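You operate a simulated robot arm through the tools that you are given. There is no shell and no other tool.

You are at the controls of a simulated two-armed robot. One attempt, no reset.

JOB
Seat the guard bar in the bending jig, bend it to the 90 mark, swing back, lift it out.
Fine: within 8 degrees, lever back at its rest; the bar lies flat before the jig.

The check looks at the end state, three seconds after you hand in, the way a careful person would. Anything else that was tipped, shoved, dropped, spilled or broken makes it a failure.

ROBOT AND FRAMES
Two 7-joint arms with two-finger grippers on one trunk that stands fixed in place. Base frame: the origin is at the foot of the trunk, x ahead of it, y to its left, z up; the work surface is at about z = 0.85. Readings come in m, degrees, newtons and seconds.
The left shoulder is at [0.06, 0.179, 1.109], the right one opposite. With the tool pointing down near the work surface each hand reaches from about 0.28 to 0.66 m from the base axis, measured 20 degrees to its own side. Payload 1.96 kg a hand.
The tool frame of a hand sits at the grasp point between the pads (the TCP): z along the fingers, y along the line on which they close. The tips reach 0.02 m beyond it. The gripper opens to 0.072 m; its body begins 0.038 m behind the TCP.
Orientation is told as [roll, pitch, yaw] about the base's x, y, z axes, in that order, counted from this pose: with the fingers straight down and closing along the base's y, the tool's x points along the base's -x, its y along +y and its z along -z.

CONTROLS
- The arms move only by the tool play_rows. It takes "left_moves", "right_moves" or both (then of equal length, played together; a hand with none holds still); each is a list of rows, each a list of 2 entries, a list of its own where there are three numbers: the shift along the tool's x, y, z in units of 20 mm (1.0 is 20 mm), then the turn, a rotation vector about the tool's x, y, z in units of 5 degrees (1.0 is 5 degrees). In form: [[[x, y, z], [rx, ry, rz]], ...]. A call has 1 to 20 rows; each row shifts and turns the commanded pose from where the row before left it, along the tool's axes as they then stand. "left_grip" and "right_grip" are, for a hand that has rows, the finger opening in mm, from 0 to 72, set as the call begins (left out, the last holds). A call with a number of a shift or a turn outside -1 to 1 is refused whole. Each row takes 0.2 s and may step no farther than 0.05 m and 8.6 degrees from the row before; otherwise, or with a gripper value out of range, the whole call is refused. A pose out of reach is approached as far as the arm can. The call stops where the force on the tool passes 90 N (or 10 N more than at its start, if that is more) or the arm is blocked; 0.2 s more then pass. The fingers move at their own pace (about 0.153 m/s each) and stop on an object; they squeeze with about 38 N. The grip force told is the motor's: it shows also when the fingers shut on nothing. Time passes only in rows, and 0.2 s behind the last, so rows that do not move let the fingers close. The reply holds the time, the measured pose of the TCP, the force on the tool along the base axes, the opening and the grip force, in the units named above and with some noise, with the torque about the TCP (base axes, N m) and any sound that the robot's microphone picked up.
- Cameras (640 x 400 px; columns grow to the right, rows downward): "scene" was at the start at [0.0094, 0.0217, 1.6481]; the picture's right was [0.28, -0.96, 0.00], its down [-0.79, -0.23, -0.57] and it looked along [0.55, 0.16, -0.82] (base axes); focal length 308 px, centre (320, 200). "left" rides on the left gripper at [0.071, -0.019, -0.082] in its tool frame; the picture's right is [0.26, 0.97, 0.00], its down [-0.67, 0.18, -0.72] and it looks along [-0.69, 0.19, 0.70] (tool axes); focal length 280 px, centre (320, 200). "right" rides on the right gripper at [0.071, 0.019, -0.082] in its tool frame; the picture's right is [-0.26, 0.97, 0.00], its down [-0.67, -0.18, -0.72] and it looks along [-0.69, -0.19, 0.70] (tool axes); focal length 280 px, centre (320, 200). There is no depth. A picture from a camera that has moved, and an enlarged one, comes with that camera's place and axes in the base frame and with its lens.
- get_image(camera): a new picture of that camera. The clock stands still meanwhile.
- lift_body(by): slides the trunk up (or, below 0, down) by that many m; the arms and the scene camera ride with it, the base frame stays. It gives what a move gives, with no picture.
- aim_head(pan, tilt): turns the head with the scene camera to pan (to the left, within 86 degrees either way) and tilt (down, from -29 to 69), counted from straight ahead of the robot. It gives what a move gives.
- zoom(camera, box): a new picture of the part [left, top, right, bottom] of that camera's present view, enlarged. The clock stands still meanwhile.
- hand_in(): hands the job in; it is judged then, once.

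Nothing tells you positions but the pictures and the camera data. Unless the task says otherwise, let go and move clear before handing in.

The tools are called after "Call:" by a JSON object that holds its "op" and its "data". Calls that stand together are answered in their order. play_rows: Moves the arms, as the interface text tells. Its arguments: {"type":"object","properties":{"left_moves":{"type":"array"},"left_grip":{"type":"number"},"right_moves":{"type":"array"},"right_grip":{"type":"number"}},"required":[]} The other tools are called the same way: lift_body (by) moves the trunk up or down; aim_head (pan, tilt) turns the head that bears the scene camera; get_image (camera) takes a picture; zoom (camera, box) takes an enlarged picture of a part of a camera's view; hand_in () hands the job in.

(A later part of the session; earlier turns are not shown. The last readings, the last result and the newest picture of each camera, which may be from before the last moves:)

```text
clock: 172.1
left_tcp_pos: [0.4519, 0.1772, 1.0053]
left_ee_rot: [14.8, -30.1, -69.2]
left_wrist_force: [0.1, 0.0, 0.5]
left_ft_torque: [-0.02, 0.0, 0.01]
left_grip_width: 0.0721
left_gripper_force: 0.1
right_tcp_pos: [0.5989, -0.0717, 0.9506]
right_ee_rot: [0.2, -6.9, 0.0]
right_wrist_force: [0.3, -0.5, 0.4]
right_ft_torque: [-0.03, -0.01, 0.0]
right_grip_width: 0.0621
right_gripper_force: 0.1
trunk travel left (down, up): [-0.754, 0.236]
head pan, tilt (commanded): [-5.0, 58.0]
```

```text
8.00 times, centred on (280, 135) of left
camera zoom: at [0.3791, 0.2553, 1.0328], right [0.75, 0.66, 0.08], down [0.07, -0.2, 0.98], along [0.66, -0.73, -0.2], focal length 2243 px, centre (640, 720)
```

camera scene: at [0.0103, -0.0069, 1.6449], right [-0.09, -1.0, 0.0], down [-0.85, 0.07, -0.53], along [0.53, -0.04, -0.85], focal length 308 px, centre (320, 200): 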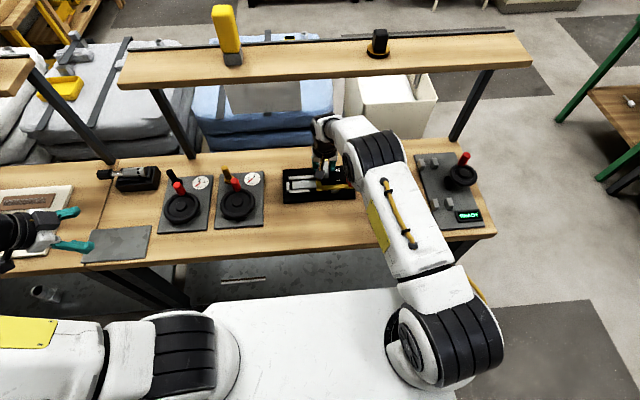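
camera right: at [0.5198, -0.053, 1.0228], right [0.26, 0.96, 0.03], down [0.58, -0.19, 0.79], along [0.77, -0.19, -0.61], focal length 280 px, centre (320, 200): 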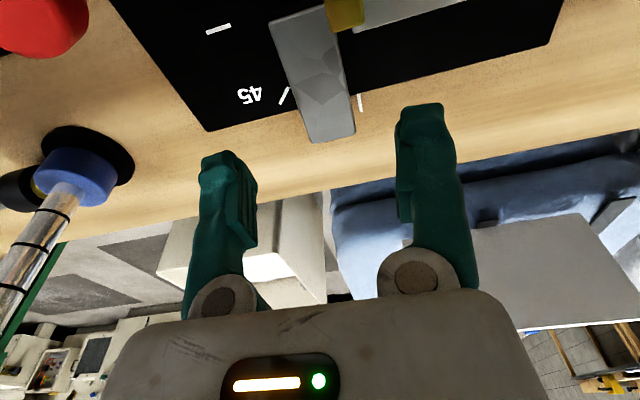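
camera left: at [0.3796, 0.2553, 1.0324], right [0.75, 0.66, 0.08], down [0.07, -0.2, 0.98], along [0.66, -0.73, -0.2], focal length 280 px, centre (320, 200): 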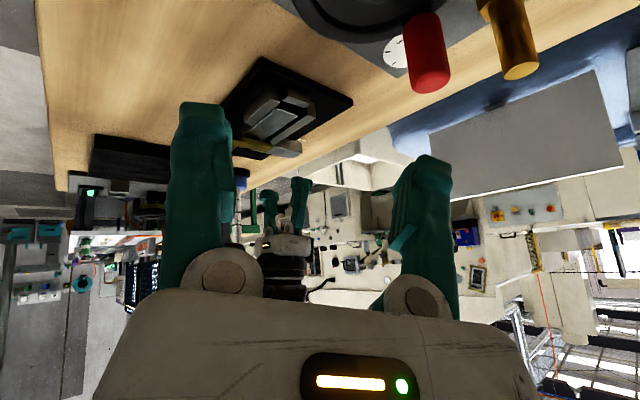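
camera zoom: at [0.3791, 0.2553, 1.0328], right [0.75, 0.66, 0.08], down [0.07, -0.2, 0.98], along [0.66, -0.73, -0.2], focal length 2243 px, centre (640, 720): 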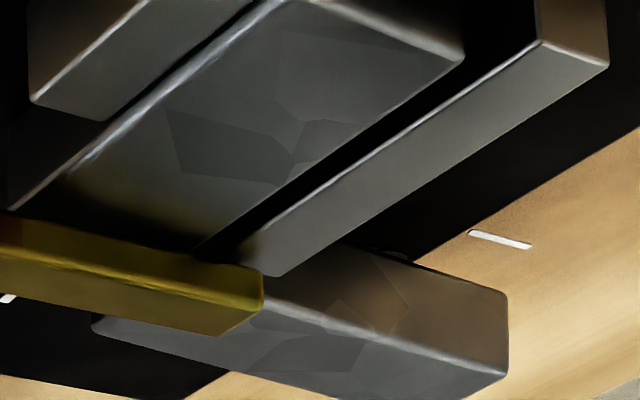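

It stays exactly where the pull left it, and with the deep grip it did rise along with the hand at a steady 24 N. So it is extractable; it just resists. I'll take the deep grip again and keep lifting slowly.

Call:
{"op": "play_rows", "data": {"right_moves": [[[0.12, 0, 0.9], [0, 0, 0]], [[0.12, 0, 0.9], [0, 0, 0]], [[0.12, 0, 0.9], [0, 0, 0]], [[0.06, 0, 0.55], [0, 0, 0]], [[0, 0, 0], [0, 0, 0]]]}}

Call:
{"op": "play_rows", "data": {"right_moves": [[[0, 0, 0], [0, 0, 0]], [[0, 0, 0], [0, 0, 0]], [[0, 0, 0], [0, 0, 0]], [[0, 0, 0], [0, 0, 0]]], "right_grip": 0}}

Call:
{"op": "zoom", "data": {"camera": "left", "box": [235, 80, 315, 160]}}

```text
clock: 173.3
left_tcp_pos: [0.4517, 0.1773, 1.0043]
left_ee_rot: [14.8, -30.1, -69.3]
left_wrist_force: [-0.2, 0.3, 0.7]
left_ft_torque: [-0.02, 0.0, -0.01]
left_grip_width: 0.072
left_gripper_force: 0.1
right_tcp_pos: [0.598, -0.0717, 0.8848]
right_ee_rot: [0.1, -6.9, -0.1]
right_wrist_force: [0.7, 0.5, -0.7]
right_ft_torque: [-0.02, -0.02, 0.01]
right_grip_width: 0.0622
right_gripper_force: 0.0
trunk travel left (down, up): [-0.754, 0.236]
head pan, tilt (commanded): [-5.0, 58.0]
```

```text
clock: 174.3
left_tcp_pos: [0.4515, 0.1775, 1.0042]
left_ee_rot: [14.7, -30.3, -69.2]
left_wrist_force: [0.1, -0.7, -0.4]
left_ft_torque: [0.02, 0.03, -0.01]
left_grip_width: 0.0718
left_gripper_force: 0.0
right_tcp_pos: [0.598, -0.0709, 0.8846]
right_ee_rot: [0.2, -6.8, 0.0]
right_wrist_force: [-1.5, 7.7, -2.9]
right_ft_torque: [0.15, -0.1, -0.04]
right_grip_width: 0.0291
right_gripper_force: 37.8
trunk travel left (down, up): [-0.754, 0.236]
head pan, tilt (commanded): [-5.0, 58.0]
```

```text
5.00 times, centred on (275, 120) of left
camera zoom: at [0.3793, 0.2565, 1.0324], right [0.75, 0.66, 0.08], down [0.07, -0.2, 0.98], along [0.66, -0.73, -0.2], focal length 1402 px, centre (545, 600)
```

zoom: 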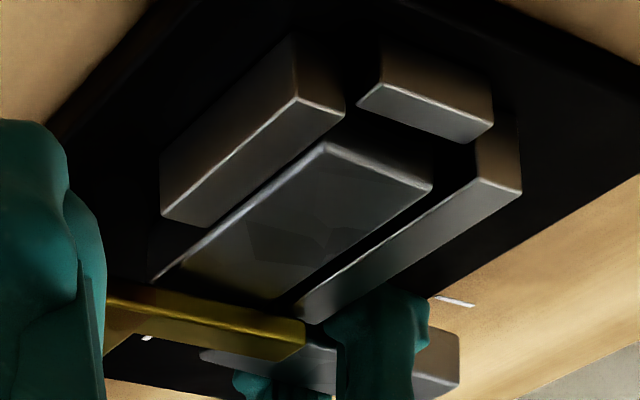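

Call:
{"op": "play_rows", "data": {"right_moves": [[[0, -0.04, -0.1], [0, 0, 0]], [[0.02, 0, -0.1], [0, 0, 0]], [[0.02, 0, -0.1], [0, 0, 0]], [[0, 0, 0], [0, 0, 0]]]}}

Call:
{"op": "zoom", "data": {"camera": "left", "box": [235, 80, 315, 160]}}

Call:
{"op": "play_rows", "data": {"right_moves": [[[0.02, 0, -0.1], [0, 0, 0]], [[0.02, 0, -0.1], [0, 0, 0]], [[0, 0, 0], [0, 0, 0]]]}}

Call:
{"op": "zoom", "data": {"camera": "left", "box": [235, 80, 315, 160]}}

```text
clock: 175.3
left_tcp_pos: [0.4539, 0.1789, 1.0025]
left_ee_rot: [14.6, -30.1, -69.1]
left_wrist_force: [-1.1, -0.2, 0.5]
left_ft_torque: [-0.01, -0.02, 0.02]
left_grip_width: 0.0718
left_gripper_force: 0.0
right_tcp_pos: [0.5979, -0.0715, 0.8902]
right_ee_rot: [0.1, -6.6, 0.0]
right_wrist_force: [-3.0, 14.0, -26.5]
right_ft_torque: [0.07, -0.21, -0.07]
right_grip_width: 0.0291
right_gripper_force: 37.6
trunk travel left (down, up): [-0.754, 0.236]
head pan, tilt (commanded): [-5.0, 58.0]
```

```text
5.00 times, centred on (275, 120) of left
camera zoom: at [0.3816, 0.2567, 1.0313], right [0.75, 0.66, 0.08], down [0.07, -0.2, 0.98], along [0.66, -0.73, -0.2], focal length 1402 px, centre (545, 600)
```

zoom: 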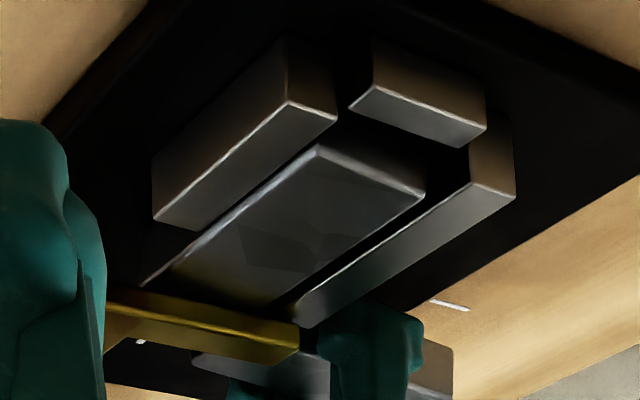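

```text
clock: 176.1
left_tcp_pos: [0.4539, 0.1786, 1.0041]
left_ee_rot: [14.5, -30.2, -69.2]
left_wrist_force: [-0.9, -0.1, -0.2]
left_ft_torque: [0.05, 0.0, 0.02]
left_grip_width: 0.072
left_gripper_force: 0.0
right_tcp_pos: [0.5965, -0.0713, 0.8945]
right_ee_rot: [0.1, -6.7, -0.1]
right_wrist_force: [-1.2, 10.2, -25.4]
right_ft_torque: [0.09, -0.24, -0.15]
right_grip_width: 0.0292
right_gripper_force: 37.9
trunk travel left (down, up): [-0.754, 0.236]
head pan, tilt (commanded): [-5.0, 58.0]
```

```text
5.00 times, centred on (275, 120) of left
camera zoom: at [0.3817, 0.2561, 1.0315], right [0.75, 0.66, 0.08], down [0.07, -0.2, 0.98], along [0.66, -0.73, -0.2], focal length 1402 px, centre (545, 600)
```

zoom: 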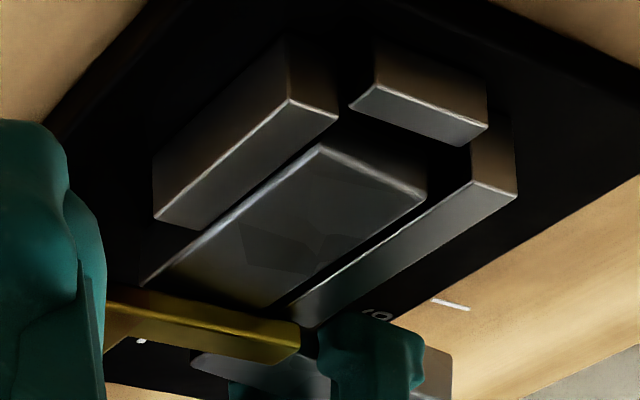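

The fingers slip at about 25 N before the bar gives. I'll test another direction: a small straight pull toward me, along the bent half. If the fixed half is free, it should shift a few millimetres toward the near rail.

Call:
{"op": "play_rows", "data": {"right_moves": [[[0, 0.02, 0.35], [0, 0, 0]], [[0.1, 0, 0], [0, 0, 0]], [[0.1, 0, 0], [0, 0, 0]], [[0, 0, 0], [0, 0, 0]]]}}

Call:
{"op": "zoom", "data": {"camera": "left", "box": [235, 80, 315, 160]}}

Call:
{"op": "zoom", "data": {"camera": "scene", "box": [280, 160, 340, 200]}}

```text
clock: 177.1
left_tcp_pos: [0.4526, 0.1772, 1.0046]
left_ee_rot: [14.8, -30.1, -69.3]
left_wrist_force: [-0.1, 0.4, 1.2]
left_ft_torque: [0.02, 0.01, 0.03]
left_grip_width: 0.072
left_gripper_force: 0.1
right_tcp_pos: [0.5951, -0.0704, 0.891]
right_ee_rot: [0.2, -7.4, -0.1]
right_wrist_force: [20.8, 0.6, 23.6]
right_ft_torque: [0.06, -0.35, -0.12]
right_grip_width: 0.0292
right_gripper_force: 37.9
trunk travel left (down, up): [-0.754, 0.236]
head pan, tilt (commanded): [-5.0, 58.0]
```

```text
5.00 times, centred on (275, 120) of left
camera zoom: at [0.3798, 0.2556, 1.0328], right [0.75, 0.66, 0.08], down [0.07, -0.2, 0.98], along [0.66, -0.73, -0.2], focal length 1402 px, centre (545, 600)
```

zoom: 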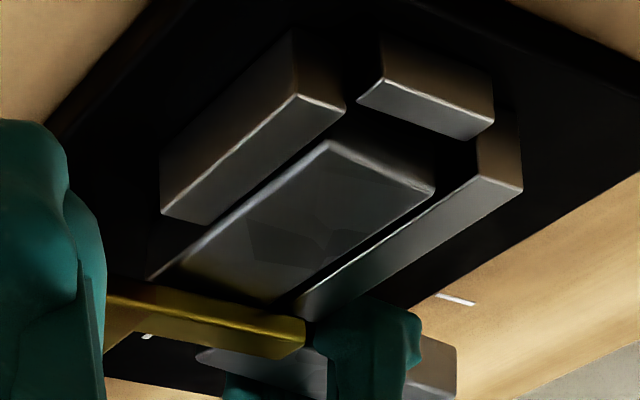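

```text
10.00 times, centred on (310, 180) of scene
camera zoom: at [0.0102, -0.0039, 1.645], right [-0.09, -1.0, 0.0], down [-0.85, 0.07, -0.53], along [0.53, -0.05, -0.85], focal length 3084 px, centre (420, 400)
```

zoom: 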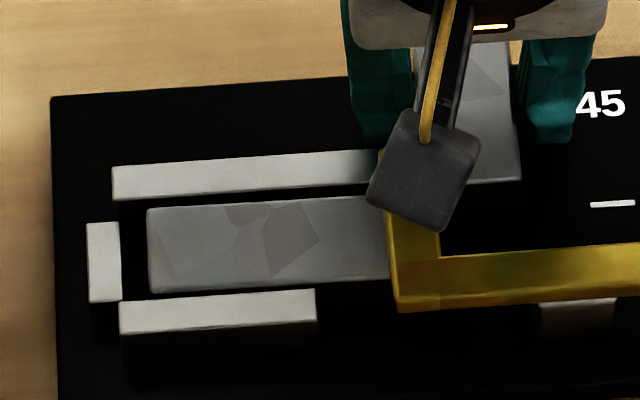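

It holds in every direction, so the jig still has the bar clamped. The lever may be a hair off its true rest, since I let go with a tiny forward motion. I'll release the bar and press the knob firmly onto its rest stop from the far side.

Call:
{"op": "play_rows", "data": {"right_moves": [[[-0.05, 0, -0.1], [0, 0, 0]], [[0, 0, 0], [0, 0, 0]], [[0, 0, 0], [0, 0, 0]], [[-0.1, 0, -0.8], [0, 0, 0]], [[-0.1, 0, -0.9], [0, 0, 0]], [[-0.1, 0, -0.9], [0, 0, 0]], [[-0.1, 0, -0.9], [0, 0, 0]], [[-0.1, 0, -0.8], [0, 0, 0]]], "right_grip": 62}}

Call:
{"op": "play_rows", "data": {"right_moves": [[[0.4, -0.6, 0], [0, 0.5, 0]], [[0.4, -0.8, 0], [0, 0.5, 0]], [[0.4, -0.8, 0], [0, 0.4, 0]], [[0.3, -0.8, 0], [0, 0, 0]], [[0.2, -0.8, 0.3], [0, 0, 0]], [[0, -0.2, 0.4], [0, 0, 0]]], "right_grip": 0}}

Call:
{"op": "get_image", "data": {"camera": "right"}}

Call:
{"op": "zoom", "data": {"camera": "scene", "box": [275, 130, 385, 211]}}

Call:
{"op": "zoom", "data": {"camera": "left", "box": [235, 80, 315, 160]}}

```text
clock: 178.9
left_tcp_pos: [0.4509, 0.1769, 1.0046]
left_ee_rot: [14.8, -30.1, -69.3]
left_wrist_force: [1.0, 0.0, -0.2]
left_ft_torque: [-0.02, 0.0, 0.01]
left_grip_width: 0.072
left_gripper_force: 0.1
right_tcp_pos: [0.5918, -0.0736, 0.9774]
right_ee_rot: [0.2, -7.0, 0.0]
right_wrist_force: [0.5, 0.4, 1.2]
right_ft_torque: [0.02, 0.01, -0.01]
right_grip_width: 0.0619
right_gripper_force: 0.1
trunk travel left (down, up): [-0.754, 0.236]
head pan, tilt (commanded): [-5.0, 58.0]
```

```text
clock: 180.3
left_tcp_pos: [0.4515, 0.1763, 1.0055]
left_ee_rot: [14.8, -30.2, -69.3]
left_wrist_force: [0.8, -0.2, -0.2]
left_ft_torque: [0.02, -0.01, -0.03]
left_grip_width: 0.072
left_gripper_force: 0.1
right_tcp_pos: [0.5583, -0.1517, 0.961]
right_ee_rot: [0.2, 0.2, 0.0]
right_wrist_force: [0.7, -0.5, -0.3]
right_ft_torque: [0.01, -0.04, 0.01]
right_grip_width: 0.0002
right_gripper_force: 29.5
trunk travel left (down, up): [-0.754, 0.236]
head pan, tilt (commanded): [-5.0, 58.0]
```

```text
taken
camera right: at [0.4878, -0.1331, 1.0422], right [0.26, 0.96, 0.0], down [0.68, -0.19, 0.71], along [0.69, -0.19, -0.7], focal length 280 px, centre (320, 200)
```

right: 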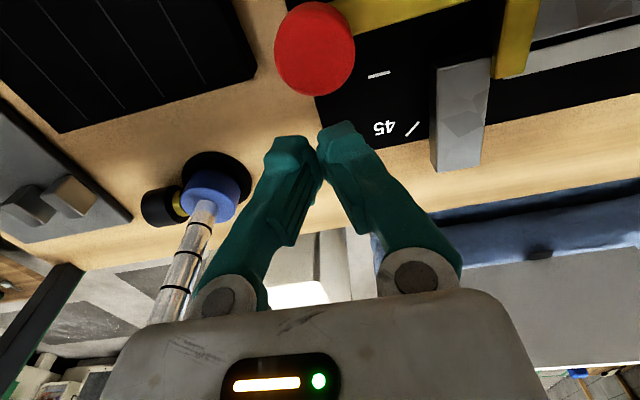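

```text
4.94 times, centred on (330, 170) of scene
camera zoom: at [0.0098, -0.0045, 1.6449], right [-0.09, -1.0, 0.0], down [-0.84, 0.07, -0.53], along [0.53, -0.05, -0.85], focal length 1523 px, centre (271, 346)
```

zoom: 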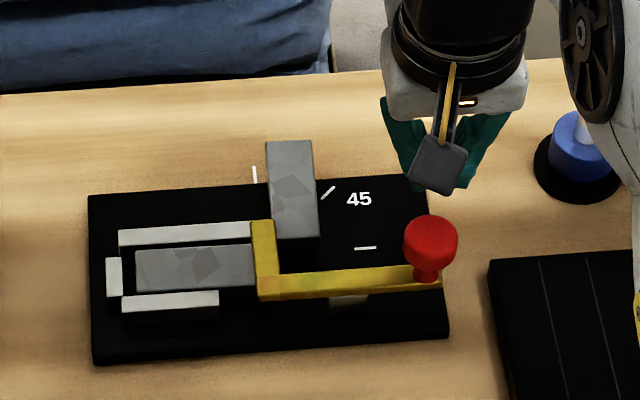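

```text
5.00 times, centred on (275, 120) of left
camera zoom: at [0.3793, 0.2553, 1.0327], right [0.75, 0.66, 0.08], down [0.07, -0.2, 0.98], along [0.66, -0.73, -0.2], focal length 1402 px, centre (545, 600)
```

zoom: 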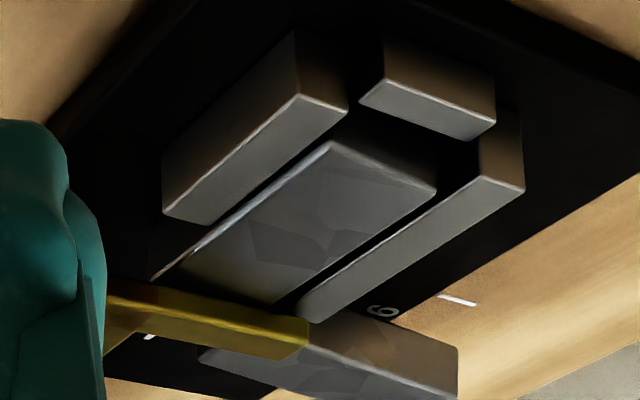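

Call:
{"op": "play_rows", "data": {"right_moves": [[[-0.1, 0, 0.6], [0, 0, 0]], [[0, 0, 0.6], [0, 0, 0]], [[0, 0, 0.55], [0, 0, 0]], [[0.3, 0.1, 0], [0, 0, 0]], [[0.15, 0.05, 0], [0, 0, 0]], [[0.1, 0.05, 0], [0, 0, 0]], [[0, 0, 0], [0, 0, 0]]]}}

Call:
{"op": "zoom", "data": {"camera": "scene", "box": [275, 155, 365, 211]}}

```text
clock: 181.9
left_tcp_pos: [0.4524, 0.1749, 1.0044]
left_ee_rot: [14.7, -30.1, -69.3]
left_wrist_force: [-0.1, -0.2, 0.1]
left_ft_torque: [-0.04, -0.01, 0.0]
left_grip_width: 0.0723
left_gripper_force: 0.1
right_tcp_pos: [0.5509, -0.1482, 0.9263]
right_ee_rot: [0.2, 0.1, 0.0]
right_wrist_force: [10.9, -2.9, 1.7]
right_ft_torque: [-0.07, -0.13, -0.05]
right_grip_width: 0.0
right_gripper_force: 29.5
trunk travel left (down, up): [-0.754, 0.236]
head pan, tilt (commanded): [-5.0, 58.0]
```

```text
7.11 times, centred on (320, 183) of scene
camera zoom: at [0.0117, -0.0052, 1.6449], right [-0.09, -1.0, 0.0], down [-0.85, 0.07, -0.53], along [0.53, -0.05, -0.85], focal length 2193 px, centre (320, 321)
```

zoom: 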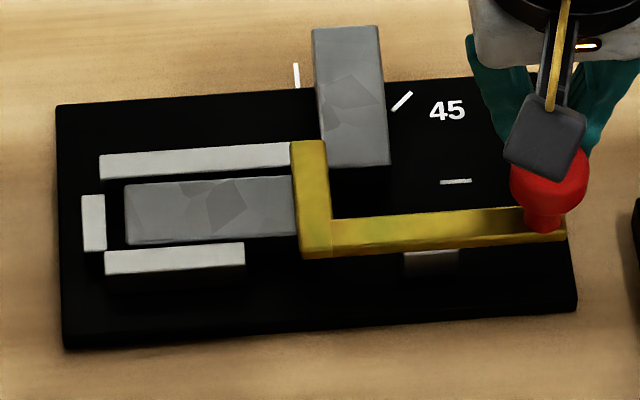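

The lever is now firmly on its stop. Next I'll re-grip the bent half deeply, close to the bend, and pull toward −y while twisting the hand slightly to support the bend angle. That direct push by the inner finger can't slip.

Call:
{"op": "play_rows", "data": {"right_moves": [[[-0.4, -0.1, 0], [0, 0, 0]], [[0, 0, -0.9], [0, 0, 0]], [[0, 0, -0.9], [0, 0, 0]], [[0, 0.8, -0.5], [0, -0.5, 0]], [[0, 0.8, 0], [0, -0.5, 0]], [[-0.3, 0.8, 0], [0, -0.4, 0]], [[-0.6, 0.8, 0], [0, 0, 0]], [[-0.7, 0.85, 0.2], [0, 0, 0]], [[-0.4, 0, 0.3], [0, 0, 0]]], "right_grip": 62}}

Call:
{"op": "get_image", "data": {"camera": "right"}}

```text
clock: 183.9
left_tcp_pos: [0.4518, 0.1765, 1.004]
left_ee_rot: [14.9, -30.0, -69.3]
left_wrist_force: [0.0, -0.6, -1.4]
left_ft_torque: [0.01, -0.01, 0.01]
left_grip_width: 0.072
left_gripper_force: 0.1
right_tcp_pos: [0.5959, -0.0703, 0.9689]
right_ee_rot: [0.2, -6.8, 0.0]
right_wrist_force: [-0.2, -0.3, -0.3]
right_ft_torque: [0.01, 0.05, -0.01]
right_grip_width: 0.0619
right_gripper_force: 0.1
trunk travel left (down, up): [-0.754, 0.236]
head pan, tilt (commanded): [-5.0, 58.0]
```

```text
taken
camera right: at [0.5173, -0.0516, 1.0421], right [0.26, 0.96, 0.03], down [0.58, -0.19, 0.79], along [0.77, -0.19, -0.61], focal length 280 px, centre (320, 200)
```

right: 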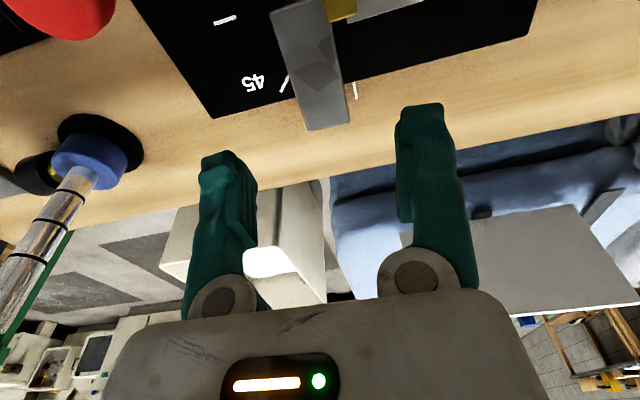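

Call:
{"op": "play_rows", "data": {"right_moves": [[[0.12, 0, 0.9], [0, 0, 0]], [[0.12, 0, 0.9], [0, 0, 0]], [[0.12, 0, 0.9], [0, 0, 0]], [[0.12, 0, 0.9], [0, 0, 0]], [[0.08, 0, 0.6], [0, 0, 0]], [[0, 0, 0], [0, 0, 0]]]}}

Call:
{"op": "play_rows", "data": {"right_moves": [[[0, 0, 0], [0, 0, 0]], [[0, 0, 0], [0, 0, 0]], [[0, 0, 0], [0, 0, 0]], [[0, 0, 0], [0, 0, 0]]], "right_grip": 0}}

Call:
{"op": "play_rows", "data": {"right_moves": [[[0, -0.1, -0.05], [0, 0, -0.2]], [[0, -0.1, 0], [0, 0, -0.2]], [[0, 0, 0], [0, 0, 0]]]}}

Call:
{"op": "zoom", "data": {"camera": "scene", "box": [275, 155, 365, 211]}}

```text
clock: 185.3
left_tcp_pos: [0.4516, 0.1757, 1.0036]
left_ee_rot: [14.7, -30.1, -69.3]
left_wrist_force: [0.3, 1.0, 0.2]
left_ft_torque: [-0.01, -0.01, 0.0]
left_grip_width: 0.0723
left_gripper_force: 0.1
right_tcp_pos: [0.5973, -0.0704, 0.8829]
right_ee_rot: [0.2, -7.0, 0.0]
right_wrist_force: [0.2, -0.3, 0.1]
right_ft_torque: [-0.01, -0.02, 0.0]
right_grip_width: 0.0622
right_gripper_force: 0.1
trunk travel left (down, up): [-0.754, 0.236]
head pan, tilt (commanded): [-5.0, 58.0]
```

```text
clock: 186.3
left_tcp_pos: [0.4519, 0.1756, 1.0038]
left_ee_rot: [14.8, -30.0, -69.3]
left_wrist_force: [-0.1, -0.3, -0.7]
left_ft_torque: [0.0, -0.02, -0.01]
left_grip_width: 0.0718
left_gripper_force: 0.1
right_tcp_pos: [0.5981, -0.0706, 0.8826]
right_ee_rot: [0.3, -6.9, -0.1]
right_wrist_force: [-0.1, -7.7, -1.5]
right_ft_torque: [-0.15, -0.04, -0.12]
right_grip_width: 0.029
right_gripper_force: 37.7
trunk travel left (down, up): [-0.754, 0.236]
head pan, tilt (commanded): [-5.0, 58.0]
```

```text
clock: 187.1
left_tcp_pos: [0.4516, 0.1785, 1.0042]
left_ee_rot: [14.7, -30.2, -69.2]
left_wrist_force: [0.1, -0.1, 0.3]
left_ft_torque: [0.01, 0.0, -0.02]
left_grip_width: 0.072
left_gripper_force: 0.1
right_tcp_pos: [0.5971, -0.071, 0.8824]
right_ee_rot: [0.0, -6.7, 2.1]
right_wrist_force: [-2.8, 10.0, -12.9]
right_ft_torque: [0.29, -0.33, -0.19]
right_grip_width: 0.0289
right_gripper_force: 38.0
trunk travel left (down, up): [-0.754, 0.236]
head pan, tilt (commanded): [-5.0, 58.0]
```

```text
7.11 times, centred on (320, 183) of scene
camera zoom: at [0.0111, -0.0027, 1.6447], right [-0.09, -1.0, 0.0], down [-0.85, 0.07, -0.53], along [0.53, -0.05, -0.85], focal length 2193 px, centre (320, 321)
```

zoom: 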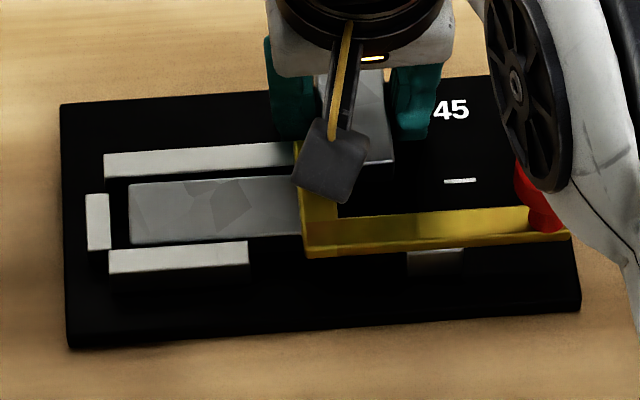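

Call:
{"op": "play_rows", "data": {"right_moves": [[[0, -0.15, 0], [0, 0, -0.15]], [[0, -0.15, 0], [0, 0, -0.15]], [[0, 0, 0], [0, 0, 0]]]}}

Call:
{"op": "zoom", "data": {"camera": "scene", "box": [275, 155, 365, 211]}}

Call:
{"op": "play_rows", "data": {"right_moves": [[[0, -0.15, 0], [0, 0, -0.1]], [[0, -0.1, 0], [0, 0, -0.1]], [[0, 0, 0], [0, 0, 0]]]}}

Call:
{"op": "zoom", "data": {"camera": "scene", "box": [275, 155, 365, 211]}}

```text
clock: 187.9
left_tcp_pos: [0.4523, 0.1786, 1.0029]
left_ee_rot: [14.8, -30.3, -69.2]
left_wrist_force: [0.2, 1.4, -0.1]
left_ft_torque: [-0.02, 0.0, -0.04]
left_grip_width: 0.072
left_gripper_force: 0.1
right_tcp_pos: [0.5991, -0.0745, 0.8822]
right_ee_rot: [-0.4, -6.8, 3.5]
right_wrist_force: [-9.0, 29.6, -14.1]
right_ft_torque: [0.36, -0.26, -0.44]
right_grip_width: 0.0292
right_gripper_force: 37.7
trunk travel left (down, up): [-0.754, 0.236]
head pan, tilt (commanded): [-5.0, 58.0]
```

```text
7.11 times, centred on (320, 183) of scene
camera zoom: at [0.0099, 0.0012, 1.6448], right [-0.09, -1.0, 0.0], down [-0.85, 0.07, -0.53], along [0.53, -0.05, -0.85], focal length 2193 px, centre (320, 321)
```

zoom: 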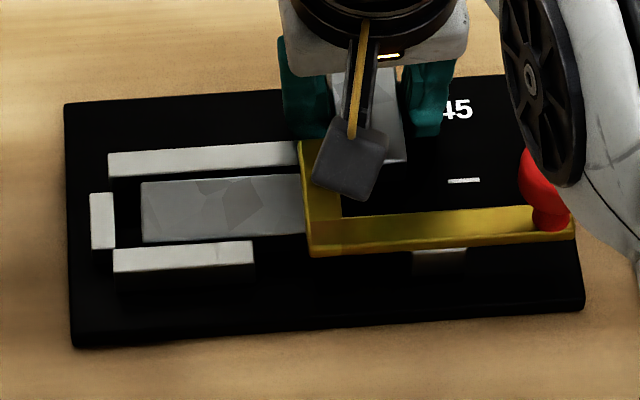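

```text
clock: 188.7
left_tcp_pos: [0.4525, 0.1783, 1.0044]
left_ee_rot: [14.7, -30.1, -69.2]
left_wrist_force: [-0.8, 0.5, 0.6]
left_ft_torque: [0.01, -0.02, -0.02]
left_grip_width: 0.072
left_gripper_force: 0.0
right_tcp_pos: [0.5996, -0.0823, 0.8845]
right_ee_rot: [-0.4, -6.9, 4.5]
right_wrist_force: [5.4, -0.8, -0.6]
right_ft_torque: [0.06, 0.03, -0.52]
right_grip_width: 0.0291
right_gripper_force: 37.6
trunk travel left (down, up): [-0.754, 0.236]
head pan, tilt (commanded): [-5.0, 58.0]
```

```text
7.11 times, centred on (320, 183) of scene
camera zoom: at [0.0109, -0.0032, 1.645], right [-0.09, -1.0, 0.0], down [-0.85, 0.07, -0.53], along [0.53, -0.05, -0.85], focal length 2193 px, centre (320, 321)
```

zoom: 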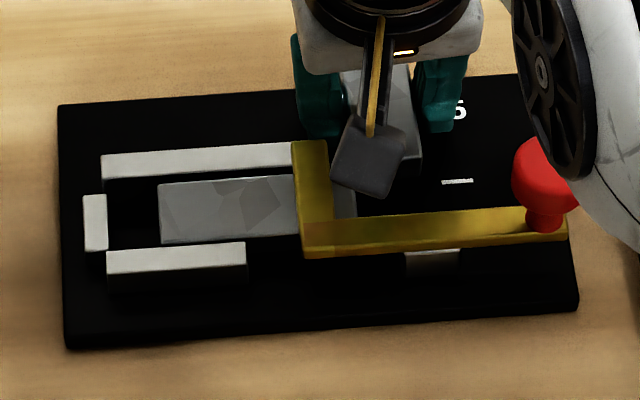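

It let go: the force dropped to zero and the bar has slid about 13 mm. It's free now. I'll straighten the hand, lift it slightly, and keep sliding right, out from under the short arm.

Call:
{"op": "play_rows", "data": {"right_moves": [[[0, 0, -0.05], [0, 0, 0.3]], [[0.02, -0.25, -0.05], [0, 0, 0.3]], [[0.01, -0.3, 0], [0, 0, 0.2]], [[0, -0.3, 0], [0, 0, 0]]]}}

Call:
{"op": "zoom", "data": {"camera": "scene", "box": [275, 150, 365, 211]}}

Call:
{"op": "get_image", "data": {"camera": "right"}}

```text
clock: 189.7
left_tcp_pos: [0.4508, 0.1772, 1.0042]
left_ee_rot: [14.8, -30.1, -69.3]
left_wrist_force: [-0.6, -0.3, -0.7]
left_ft_torque: [-0.02, -0.01, 0.02]
left_grip_width: 0.0721
left_gripper_force: 0.1
right_tcp_pos: [0.5978, -0.0995, 0.8846]
right_ee_rot: [0.1, -6.9, 0.5]
right_wrist_force: [-2.2, 0.7, -2.7]
right_ft_torque: [-0.06, -0.03, 0.13]
right_grip_width: 0.0288
right_gripper_force: 38.0
trunk travel left (down, up): [-0.754, 0.236]
head pan, tilt (commanded): [-5.0, 58.0]
```

```text
6.56 times, centred on (320, 180) of scene
camera zoom: at [0.0094, -0.0045, 1.6449], right [-0.09, -1.0, 0.0], down [-0.84, 0.07, -0.53], along [0.53, -0.05, -0.85], focal length 2022 px, centre (320, 328)
```

zoom: 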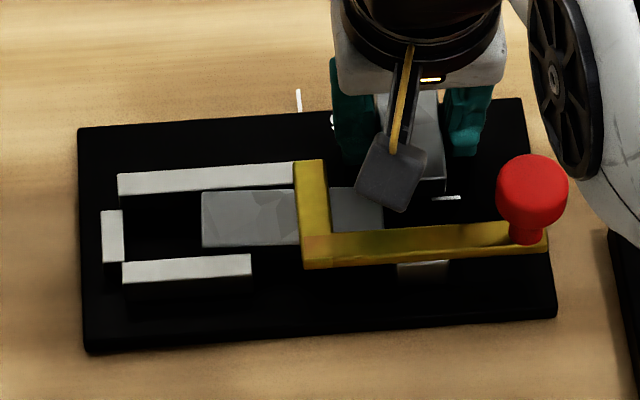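

```text
taken
camera right: at [0.5177, -0.0815, 0.9572], right [0.25, 0.97, 0.03], down [0.59, -0.18, 0.79], along [0.77, -0.18, -0.61], focal length 280 px, centre (320, 200)
```

right: 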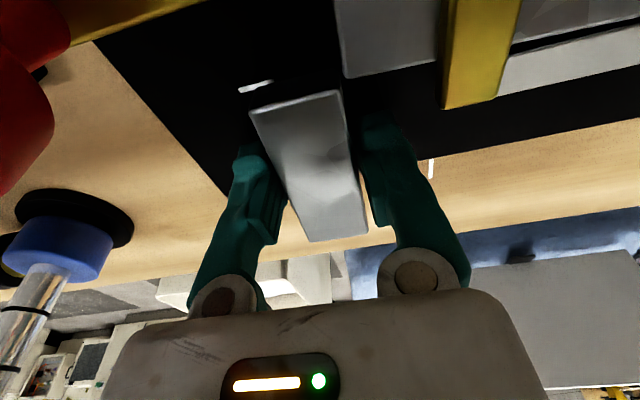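

The bar now moves freely, only its weight on the hand. Before passing the knob I'd like more clearance for the gripper camera, so I'll set the bar down here, regrip with the hand nearly vertical, and then continue.

Call:
{"op": "play_rows", "data": {"right_moves": [[[0, 0, 0.12], [0, 0, 0]], [[0, 0, 0], [0, 0, 0]], [[0, 0, 0], [0, 0, 0]]]}}

Call:
{"op": "play_rows", "data": {"right_moves": [[[0, 0, 0], [0, 0, 0]], [[0, 0, 0], [0, 0, 0]], [[-0.12, 0, -0.9], [0, 0, 0]], [[-0.12, 0, -0.9], [0, 0, 0]], [[0.15, 0, 0], [0, 1, 0]], [[0.15, 0, 0], [0, 0, 0]], [[0, 0, 0.9], [0, 0, 0]], [[0, 0, 0.8], [0, 0, 0]]], "right_grip": 60}}

Call:
{"op": "get_image", "data": {"camera": "right"}}

Call:
{"op": "zoom", "data": {"camera": "scene", "box": [275, 150, 365, 211]}}

```text
clock: 190.5
left_tcp_pos: [0.4513, 0.1769, 1.0051]
left_ee_rot: [14.8, -30.1, -69.2]
left_wrist_force: [0.8, -0.3, 0.0]
left_ft_torque: [0.02, 0.03, -0.01]
left_grip_width: 0.072
left_gripper_force: 0.0
right_tcp_pos: [0.5975, -0.0997, 0.8824]
right_ee_rot: [0.1, -6.9, 0.5]
right_wrist_force: [-1.3, 0.2, -1.8]
right_ft_torque: [-0.02, -0.03, 0.14]
right_grip_width: 0.0287
right_gripper_force: 38.1
trunk travel left (down, up): [-0.754, 0.236]
head pan, tilt (commanded): [-5.0, 58.0]
```

```text
clock: 192.3
left_tcp_pos: [0.4511, 0.1757, 1.0041]
left_ee_rot: [14.7, -30.1, -69.3]
left_wrist_force: [0.6, 0.0, 0.2]
left_ft_torque: [0.02, -0.02, 0.02]
left_grip_width: 0.0717
left_gripper_force: 0.1
right_tcp_pos: [0.5935, -0.1005, 0.8853]
right_ee_rot: [0.1, -1.9, 0.5]
right_wrist_force: [0.4, -0.2, -0.3]
right_ft_torque: [0.0, 0.02, 0.01]
right_grip_width: 0.0603
right_gripper_force: 0.0
trunk travel left (down, up): [-0.754, 0.236]
head pan, tilt (commanded): [-5.0, 58.0]
```

```text
taken
camera right: at [0.5208, -0.0815, 0.9647], right [0.25, 0.97, 0.01], down [0.65, -0.18, 0.74], along [0.71, -0.18, -0.68], focal length 280 px, centre (320, 200)
```

right: 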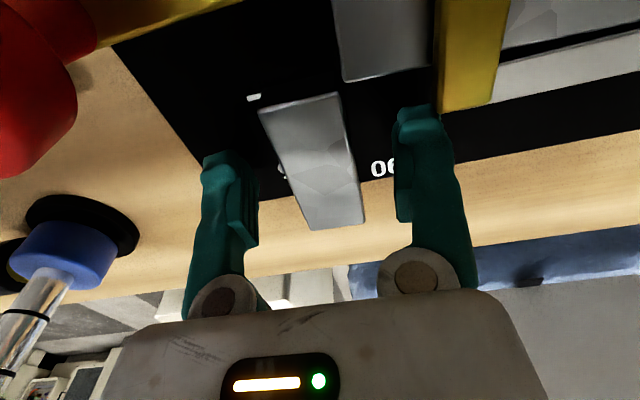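

```text
6.56 times, centred on (320, 180) of scene
camera zoom: at [0.0099, -0.0045, 1.6449], right [-0.09, -1.0, 0.0], down [-0.84, 0.07, -0.53], along [0.53, -0.05, -0.85], focal length 2022 px, centre (320, 328)
```

zoom: 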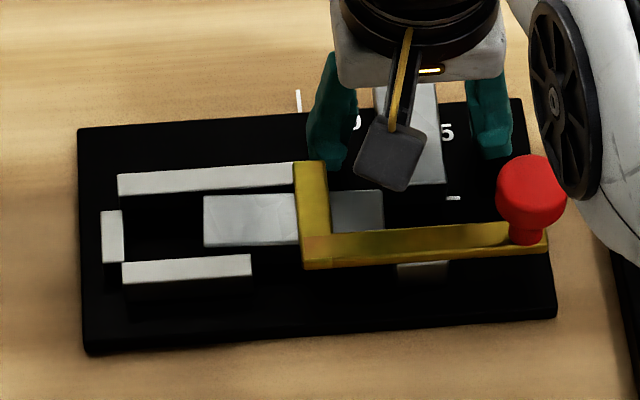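

The bend still measures about 89–90° and the camera now rides higher. Regripping and continuing to the right.

Call:
{"op": "play_rows", "data": {"right_moves": [[[0, 0, 0.1], [0, 0, 0]], [[0, 0, 0], [0, 0, 0]], [[0, 0, 0], [0, 0, 0]], [[0, 0, 0], [0, 0, 0]]], "right_grip": 0}}

Call:
{"op": "play_rows", "data": {"right_moves": [[[0, 0, -0.1], [0, 0, 0]], [[0, -0.3, -0.02], [0, 0, 0]], [[0, -0.3, 0], [0, 0, 0]], [[0, -0.3, 0], [0, 0, 0]]]}}

Call:
{"op": "get_image", "data": {"camera": "right"}}

Call:
{"op": "zoom", "data": {"camera": "scene", "box": [275, 150, 365, 211]}}

```text
clock: 193.3
left_tcp_pos: [0.45, 0.1766, 1.0048]
left_ee_rot: [14.9, -30.2, -69.2]
left_wrist_force: [0.2, 0.9, -0.3]
left_ft_torque: [0.01, 0.04, -0.02]
left_grip_width: 0.0718
left_gripper_force: 0.1
right_tcp_pos: [0.5934, -0.1003, 0.8837]
right_ee_rot: [0.0, -2.1, 0.5]
right_wrist_force: [2.3, 1.3, 15.2]
right_ft_torque: [0.05, 0.49, -0.14]
right_grip_width: 0.0289
right_gripper_force: 37.7
trunk travel left (down, up): [-0.754, 0.236]
head pan, tilt (commanded): [-5.0, 58.0]
```

```text
clock: 194.3
left_tcp_pos: [0.4518, 0.1789, 1.0035]
left_ee_rot: [14.8, -30.4, -69.2]
left_wrist_force: [-0.5, 0.2, 0.2]
left_ft_torque: [-0.02, 0.01, -0.02]
left_grip_width: 0.072
left_gripper_force: 0.0
right_tcp_pos: [0.5938, -0.1128, 0.8858]
right_ee_rot: [0.1, -1.9, 0.6]
right_wrist_force: [4.8, 20.8, 0.6]
right_ft_torque: [0.32, -0.25, -0.68]
right_grip_width: 0.0287
right_gripper_force: 38.0
trunk travel left (down, up): [-0.754, 0.236]
head pan, tilt (commanded): [-5.0, 58.0]
```

```text
taken
camera right: at [0.5205, -0.0943, 0.9642], right [0.25, 0.97, 0.01], down [0.65, -0.18, 0.74], along [0.71, -0.18, -0.68], focal length 280 px, centre (320, 200)
```

right: 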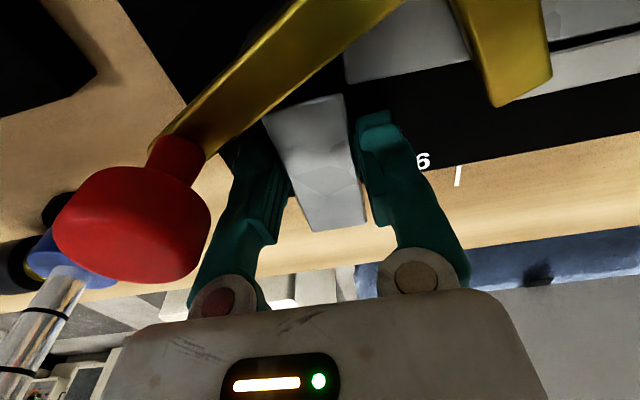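

```text
6.56 times, centred on (320, 180) of scene
camera zoom: at [0.0102, 0.0004, 1.6448], right [-0.09, -1.0, 0.0], down [-0.85, 0.07, -0.53], along [0.53, -0.05, -0.85], focal length 2022 px, centre (320, 328)
```

zoom: 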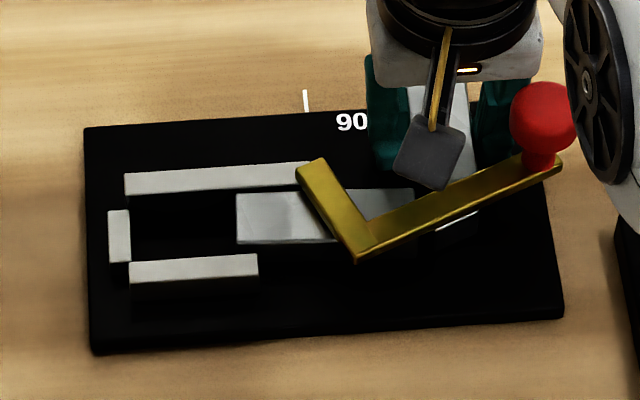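

The bar's near corner caught the lever's hanging pusher and swung the lever out about 25°. I'll back the bar off, set it down, return the lever to rest, and then pass with a bit more clearance from the pusher.

Call:
{"op": "play_rows", "data": {"right_moves": [[[0, 0.3, 0], [0, 0, 0]], [[0, 0.3, 0], [0, 0, 0]], [[0, 0.15, 0], [0, 0, 0]], [[0, 0, 0.1], [0, 0, 0]], [[0, 0, 0], [0, 0, 0]]]}}

Call:
{"op": "zoom", "data": {"camera": "scene", "box": [275, 150, 365, 211]}}

```text
clock: 195.5
left_tcp_pos: [0.4508, 0.176, 1.0045]
left_ee_rot: [14.8, -30.2, -69.4]
left_wrist_force: [-0.9, -0.1, 0.0]
left_ft_torque: [-0.01, -0.02, -0.01]
left_grip_width: 0.072
left_gripper_force: 0.0
right_tcp_pos: [0.5923, -0.1037, 0.8852]
right_ee_rot: [0.1, -2.0, 0.4]
right_wrist_force: [1.0, -1.7, 9.7]
right_ft_torque: [-0.11, 0.3, -0.09]
right_grip_width: 0.0289
right_gripper_force: 38.0
trunk travel left (down, up): [-0.754, 0.236]
head pan, tilt (commanded): [-5.0, 58.0]
```

```text
6.56 times, centred on (320, 180) of scene
camera zoom: at [0.008, -0.0043, 1.645], right [-0.09, -1.0, 0.0], down [-0.84, 0.07, -0.53], along [0.53, -0.05, -0.85], focal length 2022 px, centre (320, 328)
```

zoom: 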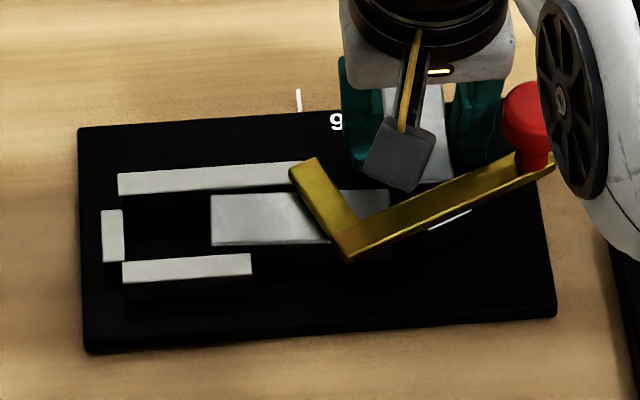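

Call:
{"op": "play_rows", "data": {"right_moves": [[[0, 0.25, -0.05], [0, 0, 0]], [[0, 0.25, 0], [0, 0, 0]], [[0, 0.05, 0.05], [0, 0, 0]], [[0, 0, 0], [0, 0, 0]]]}}

Call:
{"op": "play_rows", "data": {"right_moves": [[[0, 0, 0], [0, 0, 0]], [[0, 0, 0], [0, 0, 0]], [[0, 0, -0.9], [0, 0, 0]], [[0, 0, -0.9], [0, 0, 0]], [[0, 0, -0.9], [0, 0, 0]], [[0, 0, -0.9], [0, 0, 0]], [[0, 0, -0.9], [0, 0, 0]]], "right_grip": 62}}

Call:
{"op": "zoom", "data": {"camera": "scene", "box": [275, 140, 375, 211]}}

```text
clock: 196.5
left_tcp_pos: [0.4502, 0.1769, 1.0063]
left_ee_rot: [14.8, -30.1, -69.3]
left_wrist_force: [0.0, -0.5, 0.0]
left_ft_torque: [0.02, 0.04, -0.02]
left_grip_width: 0.0722
left_gripper_force: 0.1
right_tcp_pos: [0.5937, -0.0935, 0.8839]
right_ee_rot: [0.1, -2.0, 0.5]
right_wrist_force: [1.7, -3.5, 9.6]
right_ft_torque: [-0.1, 0.16, 0.0]
right_grip_width: 0.0288
right_gripper_force: 38.3
trunk travel left (down, up): [-0.754, 0.236]
head pan, tilt (commanded): [-5.0, 58.0]
```

```text
clock: 198.1
left_tcp_pos: [0.451, 0.1774, 1.0046]
left_ee_rot: [14.9, -30.1, -69.3]
left_wrist_force: [-0.4, 0.4, 0.2]
left_ft_torque: [-0.03, -0.02, 0.03]
left_grip_width: 0.0721
left_gripper_force: 0.1
right_tcp_pos: [0.5907, -0.0926, 0.973]
right_ee_rot: [0.1, -2.0, 0.6]
right_wrist_force: [-0.5, 0.1, -0.3]
right_ft_torque: [-0.03, -0.02, 0.03]
right_grip_width: 0.062
right_gripper_force: 0.2
trunk travel left (down, up): [-0.754, 0.236]
head pan, tilt (commanded): [-5.0, 58.0]
```

```text
5.63 times, centred on (325, 176) of scene
camera zoom: at [0.0088, -0.0045, 1.6448], right [-0.09, -1.0, 0.0], down [-0.84, 0.07, -0.53], along [0.53, -0.05, -0.85], focal length 1737 px, centre (292, 338)
```

zoom: 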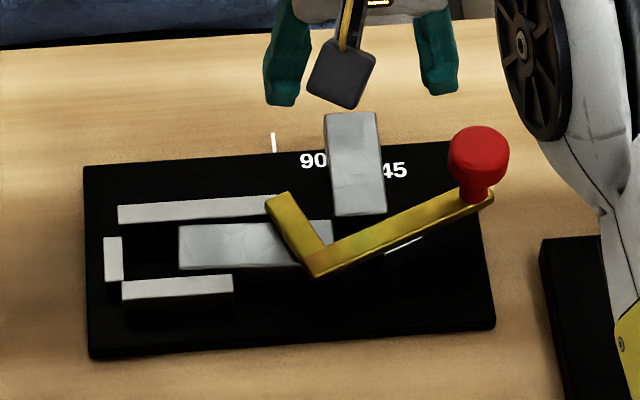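

Now I'll swing the lever home by pulling the knob back from its far side with closed fingers.

Call:
{"op": "play_rows", "data": {"right_moves": [[[0, -0.8, -0.4], [0, -0.6, 0]], [[-0.2, -0.8, 0], [0, -0.6, 0]], [[-0.4, -0.8, 0], [0, 0, 0]], [[-0.3, -0.6, 0.3], [0, 0, 0]], [[0.05, 0, 0.7], [0, 0, 0]], [[0.1, 0, 0.8], [0, 0, 0]], [[0.1, 0, 0.7], [0, 0, 0]]], "right_grip": 0}}

Call:
{"op": "get_image", "data": {"camera": "right"}}

Call:
{"op": "zoom", "data": {"camera": "scene", "box": [275, 130, 385, 211]}}

```text
clock: 199.7
left_tcp_pos: [0.4514, 0.1766, 1.0039]
left_ee_rot: [14.8, -30.1, -69.4]
left_wrist_force: [-0.5, 0.3, -0.4]
left_ft_torque: [0.01, 0.02, 0.0]
left_grip_width: 0.072
left_gripper_force: 0.1
right_tcp_pos: [0.6115, -0.154, 0.9344]
right_ee_rot: [0.1, -7.9, 0.5]
right_wrist_force: [0.3, -0.3, 0.4]
right_ft_torque: [-0.02, 0.01, 0.01]
right_grip_width: 0.0
right_gripper_force: 29.7
trunk travel left (down, up): [-0.754, 0.236]
head pan, tilt (commanded): [-5.0, 58.0]
```

```text
taken
camera right: at [0.5295, -0.1359, 1.0049], right [0.25, 0.97, 0.04], down [0.57, -0.18, 0.8], along [0.78, -0.18, -0.6], focal length 280 px, centre (320, 200)
```

right: 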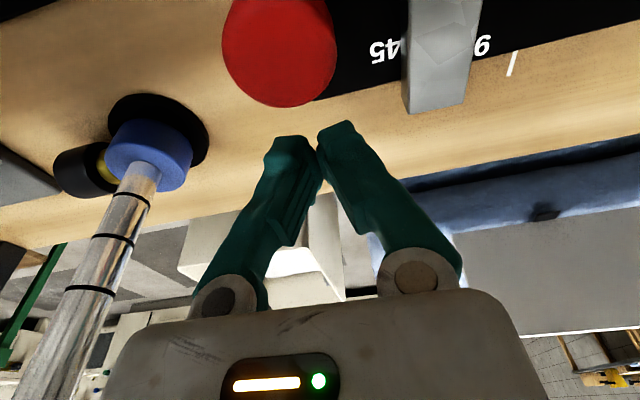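

```text
4.94 times, centred on (330, 170) of scene
camera zoom: at [0.0096, -0.0047, 1.6449], right [-0.09, -1.0, 0.0], down [-0.84, 0.07, -0.53], along [0.53, -0.05, -0.85], focal length 1523 px, centre (271, 346)
```

zoom: 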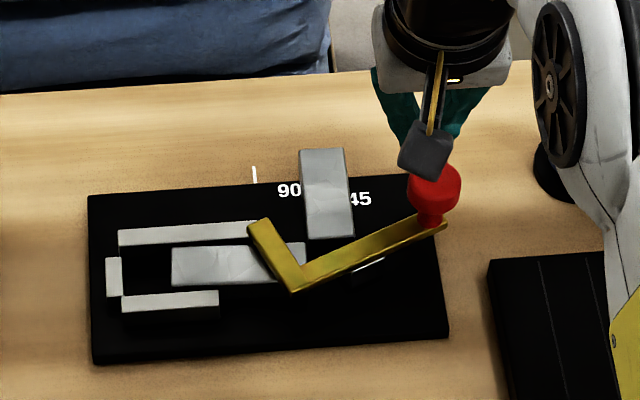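

Call:
{"op": "play_rows", "data": {"right_moves": [[[0.06, 0, 0.45], [0, 0, 0]], [[0.43, 0.03, -0.06], [0, 0, 0]], [[0.43, 0.03, -0.06], [0, 0, 0]], [[0.43, 0.04, -0.06], [0, 0, 0]], [[0.43, 0.06, -0.06], [0, 0, 0]], [[0.43, 0.06, -0.06], [0, 0, 0]], [[0.4, 0.06, -0.06], [0, 0, 0]], [[0.25, 0.05, -0.03], [0, 0, 0]], [[0, 0, 0], [0, 0, 0]]]}}

Call:
{"op": "zoom", "data": {"camera": "scene", "box": [275, 150, 365, 211]}}

```text
clock: 201.7
left_tcp_pos: [0.4508, 0.1772, 1.0057]
left_ee_rot: [14.7, -30.0, -69.3]
left_wrist_force: [-0.5, 0.5, -0.1]
left_ft_torque: [-0.01, 0.0, 0.01]
left_grip_width: 0.072
left_gripper_force: 0.0
right_tcp_pos: [0.5543, -0.1462, 0.9245]
right_ee_rot: [0.1, -7.9, 0.5]
right_wrist_force: [0.1, 0.3, -0.1]
right_ft_torque: [-0.03, -0.01, -0.01]
right_grip_width: 0.0
right_gripper_force: 29.2
trunk travel left (down, up): [-0.754, 0.236]
head pan, tilt (commanded): [-5.0, 58.0]
```

```text
6.56 times, centred on (320, 180) of scene
camera zoom: at [0.0094, -0.0046, 1.6449], right [-0.09, -1.0, 0.0], down [-0.84, 0.07, -0.53], along [0.53, -0.05, -0.85], focal length 2022 px, centre (320, 328)
```

zoom: 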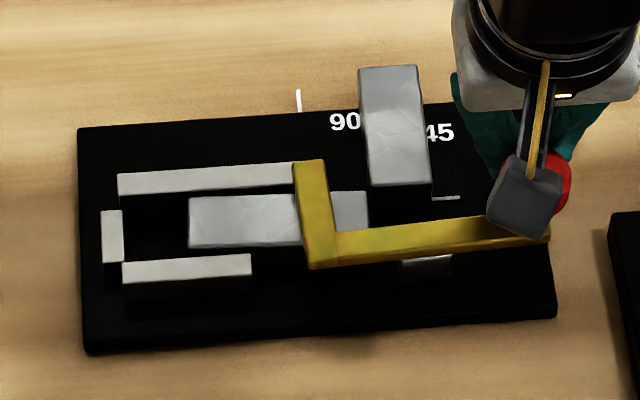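

Call:
{"op": "play_rows", "data": {"right_moves": [[[0.2, 0.05, -0.02], [0, 0, 0]], [[0.15, 0.05, -0.02], [0, 0, 0]], [[0, 0, 0], [0, 0, 0]]]}}

Call:
{"op": "zoom", "data": {"camera": "scene", "box": [275, 150, 365, 211]}}

```text
clock: 202.5
left_tcp_pos: [0.4512, 0.1754, 1.0037]
left_ee_rot: [14.9, -30.1, -69.3]
left_wrist_force: [-0.4, 0.0, 0.7]
left_ft_torque: [-0.04, 0.01, -0.04]
left_grip_width: 0.0721
left_gripper_force: 0.1
right_tcp_pos: [0.5482, -0.1457, 0.9218]
right_ee_rot: [0.1, -7.9, 0.5]
right_wrist_force: [5.9, -0.7, 0.4]
right_ft_torque: [0.0, -0.06, -0.01]
right_grip_width: 0.0061
right_gripper_force: 29.6
trunk travel left (down, up): [-0.754, 0.236]
head pan, tilt (commanded): [-5.0, 58.0]
```

```text
6.56 times, centred on (320, 180) of scene
camera zoom: at [0.0107, -0.0048, 1.6449], right [-0.09, -1.0, 0.0], down [-0.85, 0.07, -0.53], along [0.53, -0.05, -0.85], focal length 2022 px, centre (320, 328)
```

zoom: 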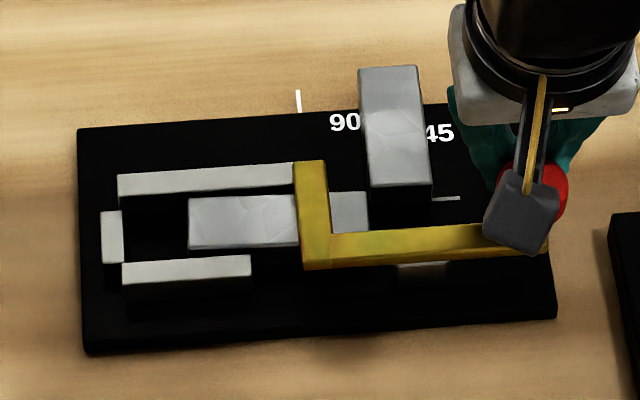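

The lever is home again. I'll regrip the bar and this time guide it a few millimetres farther from the pusher with a slight twist while sliding out.

Call:
{"op": "play_rows", "data": {"right_moves": [[[-0.3, 0, 0.03], [0, 0, 0]], [[0, 0, -0.9], [0, 0, 0]], [[0, 0, -0.9], [0, 0, 0]], [[0, 0.7, -0.6], [0, 0.6, 0]], [[-0.4, 0.8, 0], [0, 0.6, 0]], [[-0.7, 0.7, 0], [0, 0, 0]], [[-0.7, 0.45, 0], [0, 0, 0]], [[-0.1, 0, 0.5], [0, 0, 0]], [[0, 0, 0.9], [0, 0, 0]], [[0, 0, 0.9], [0, 0, 0]]], "right_grip": 60}}

Call:
{"op": "get_image", "data": {"camera": "right"}}

```text
clock: 204.7
left_tcp_pos: [0.4511, 0.177, 1.0052]
left_ee_rot: [14.8, -30.1, -69.4]
left_wrist_force: [-0.1, -0.3, -0.3]
left_ft_torque: [0.0, 0.01, -0.01]
left_grip_width: 0.0719
left_gripper_force: 0.0
right_tcp_pos: [0.5866, -0.0918, 0.9288]
right_ee_rot: [0.2, -1.8, 0.5]
right_wrist_force: [0.3, 0.6, 0.9]
right_ft_torque: [-0.01, 0.02, 0.02]
right_grip_width: 0.0598
right_gripper_force: 0.0
trunk travel left (down, up): [-0.754, 0.236]
head pan, tilt (commanded): [-5.0, 58.0]
```

```text
taken
camera right: at [0.513, -0.0733, 1.0071], right [0.25, 0.97, 0.01], down [0.65, -0.18, 0.74], along [0.71, -0.18, -0.68], focal length 280 px, centre (320, 200)
```

right: 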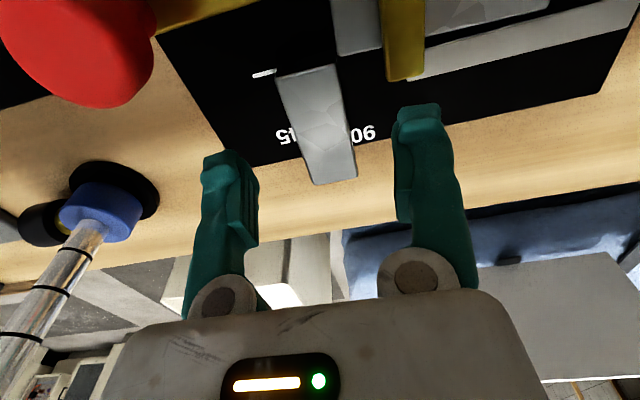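

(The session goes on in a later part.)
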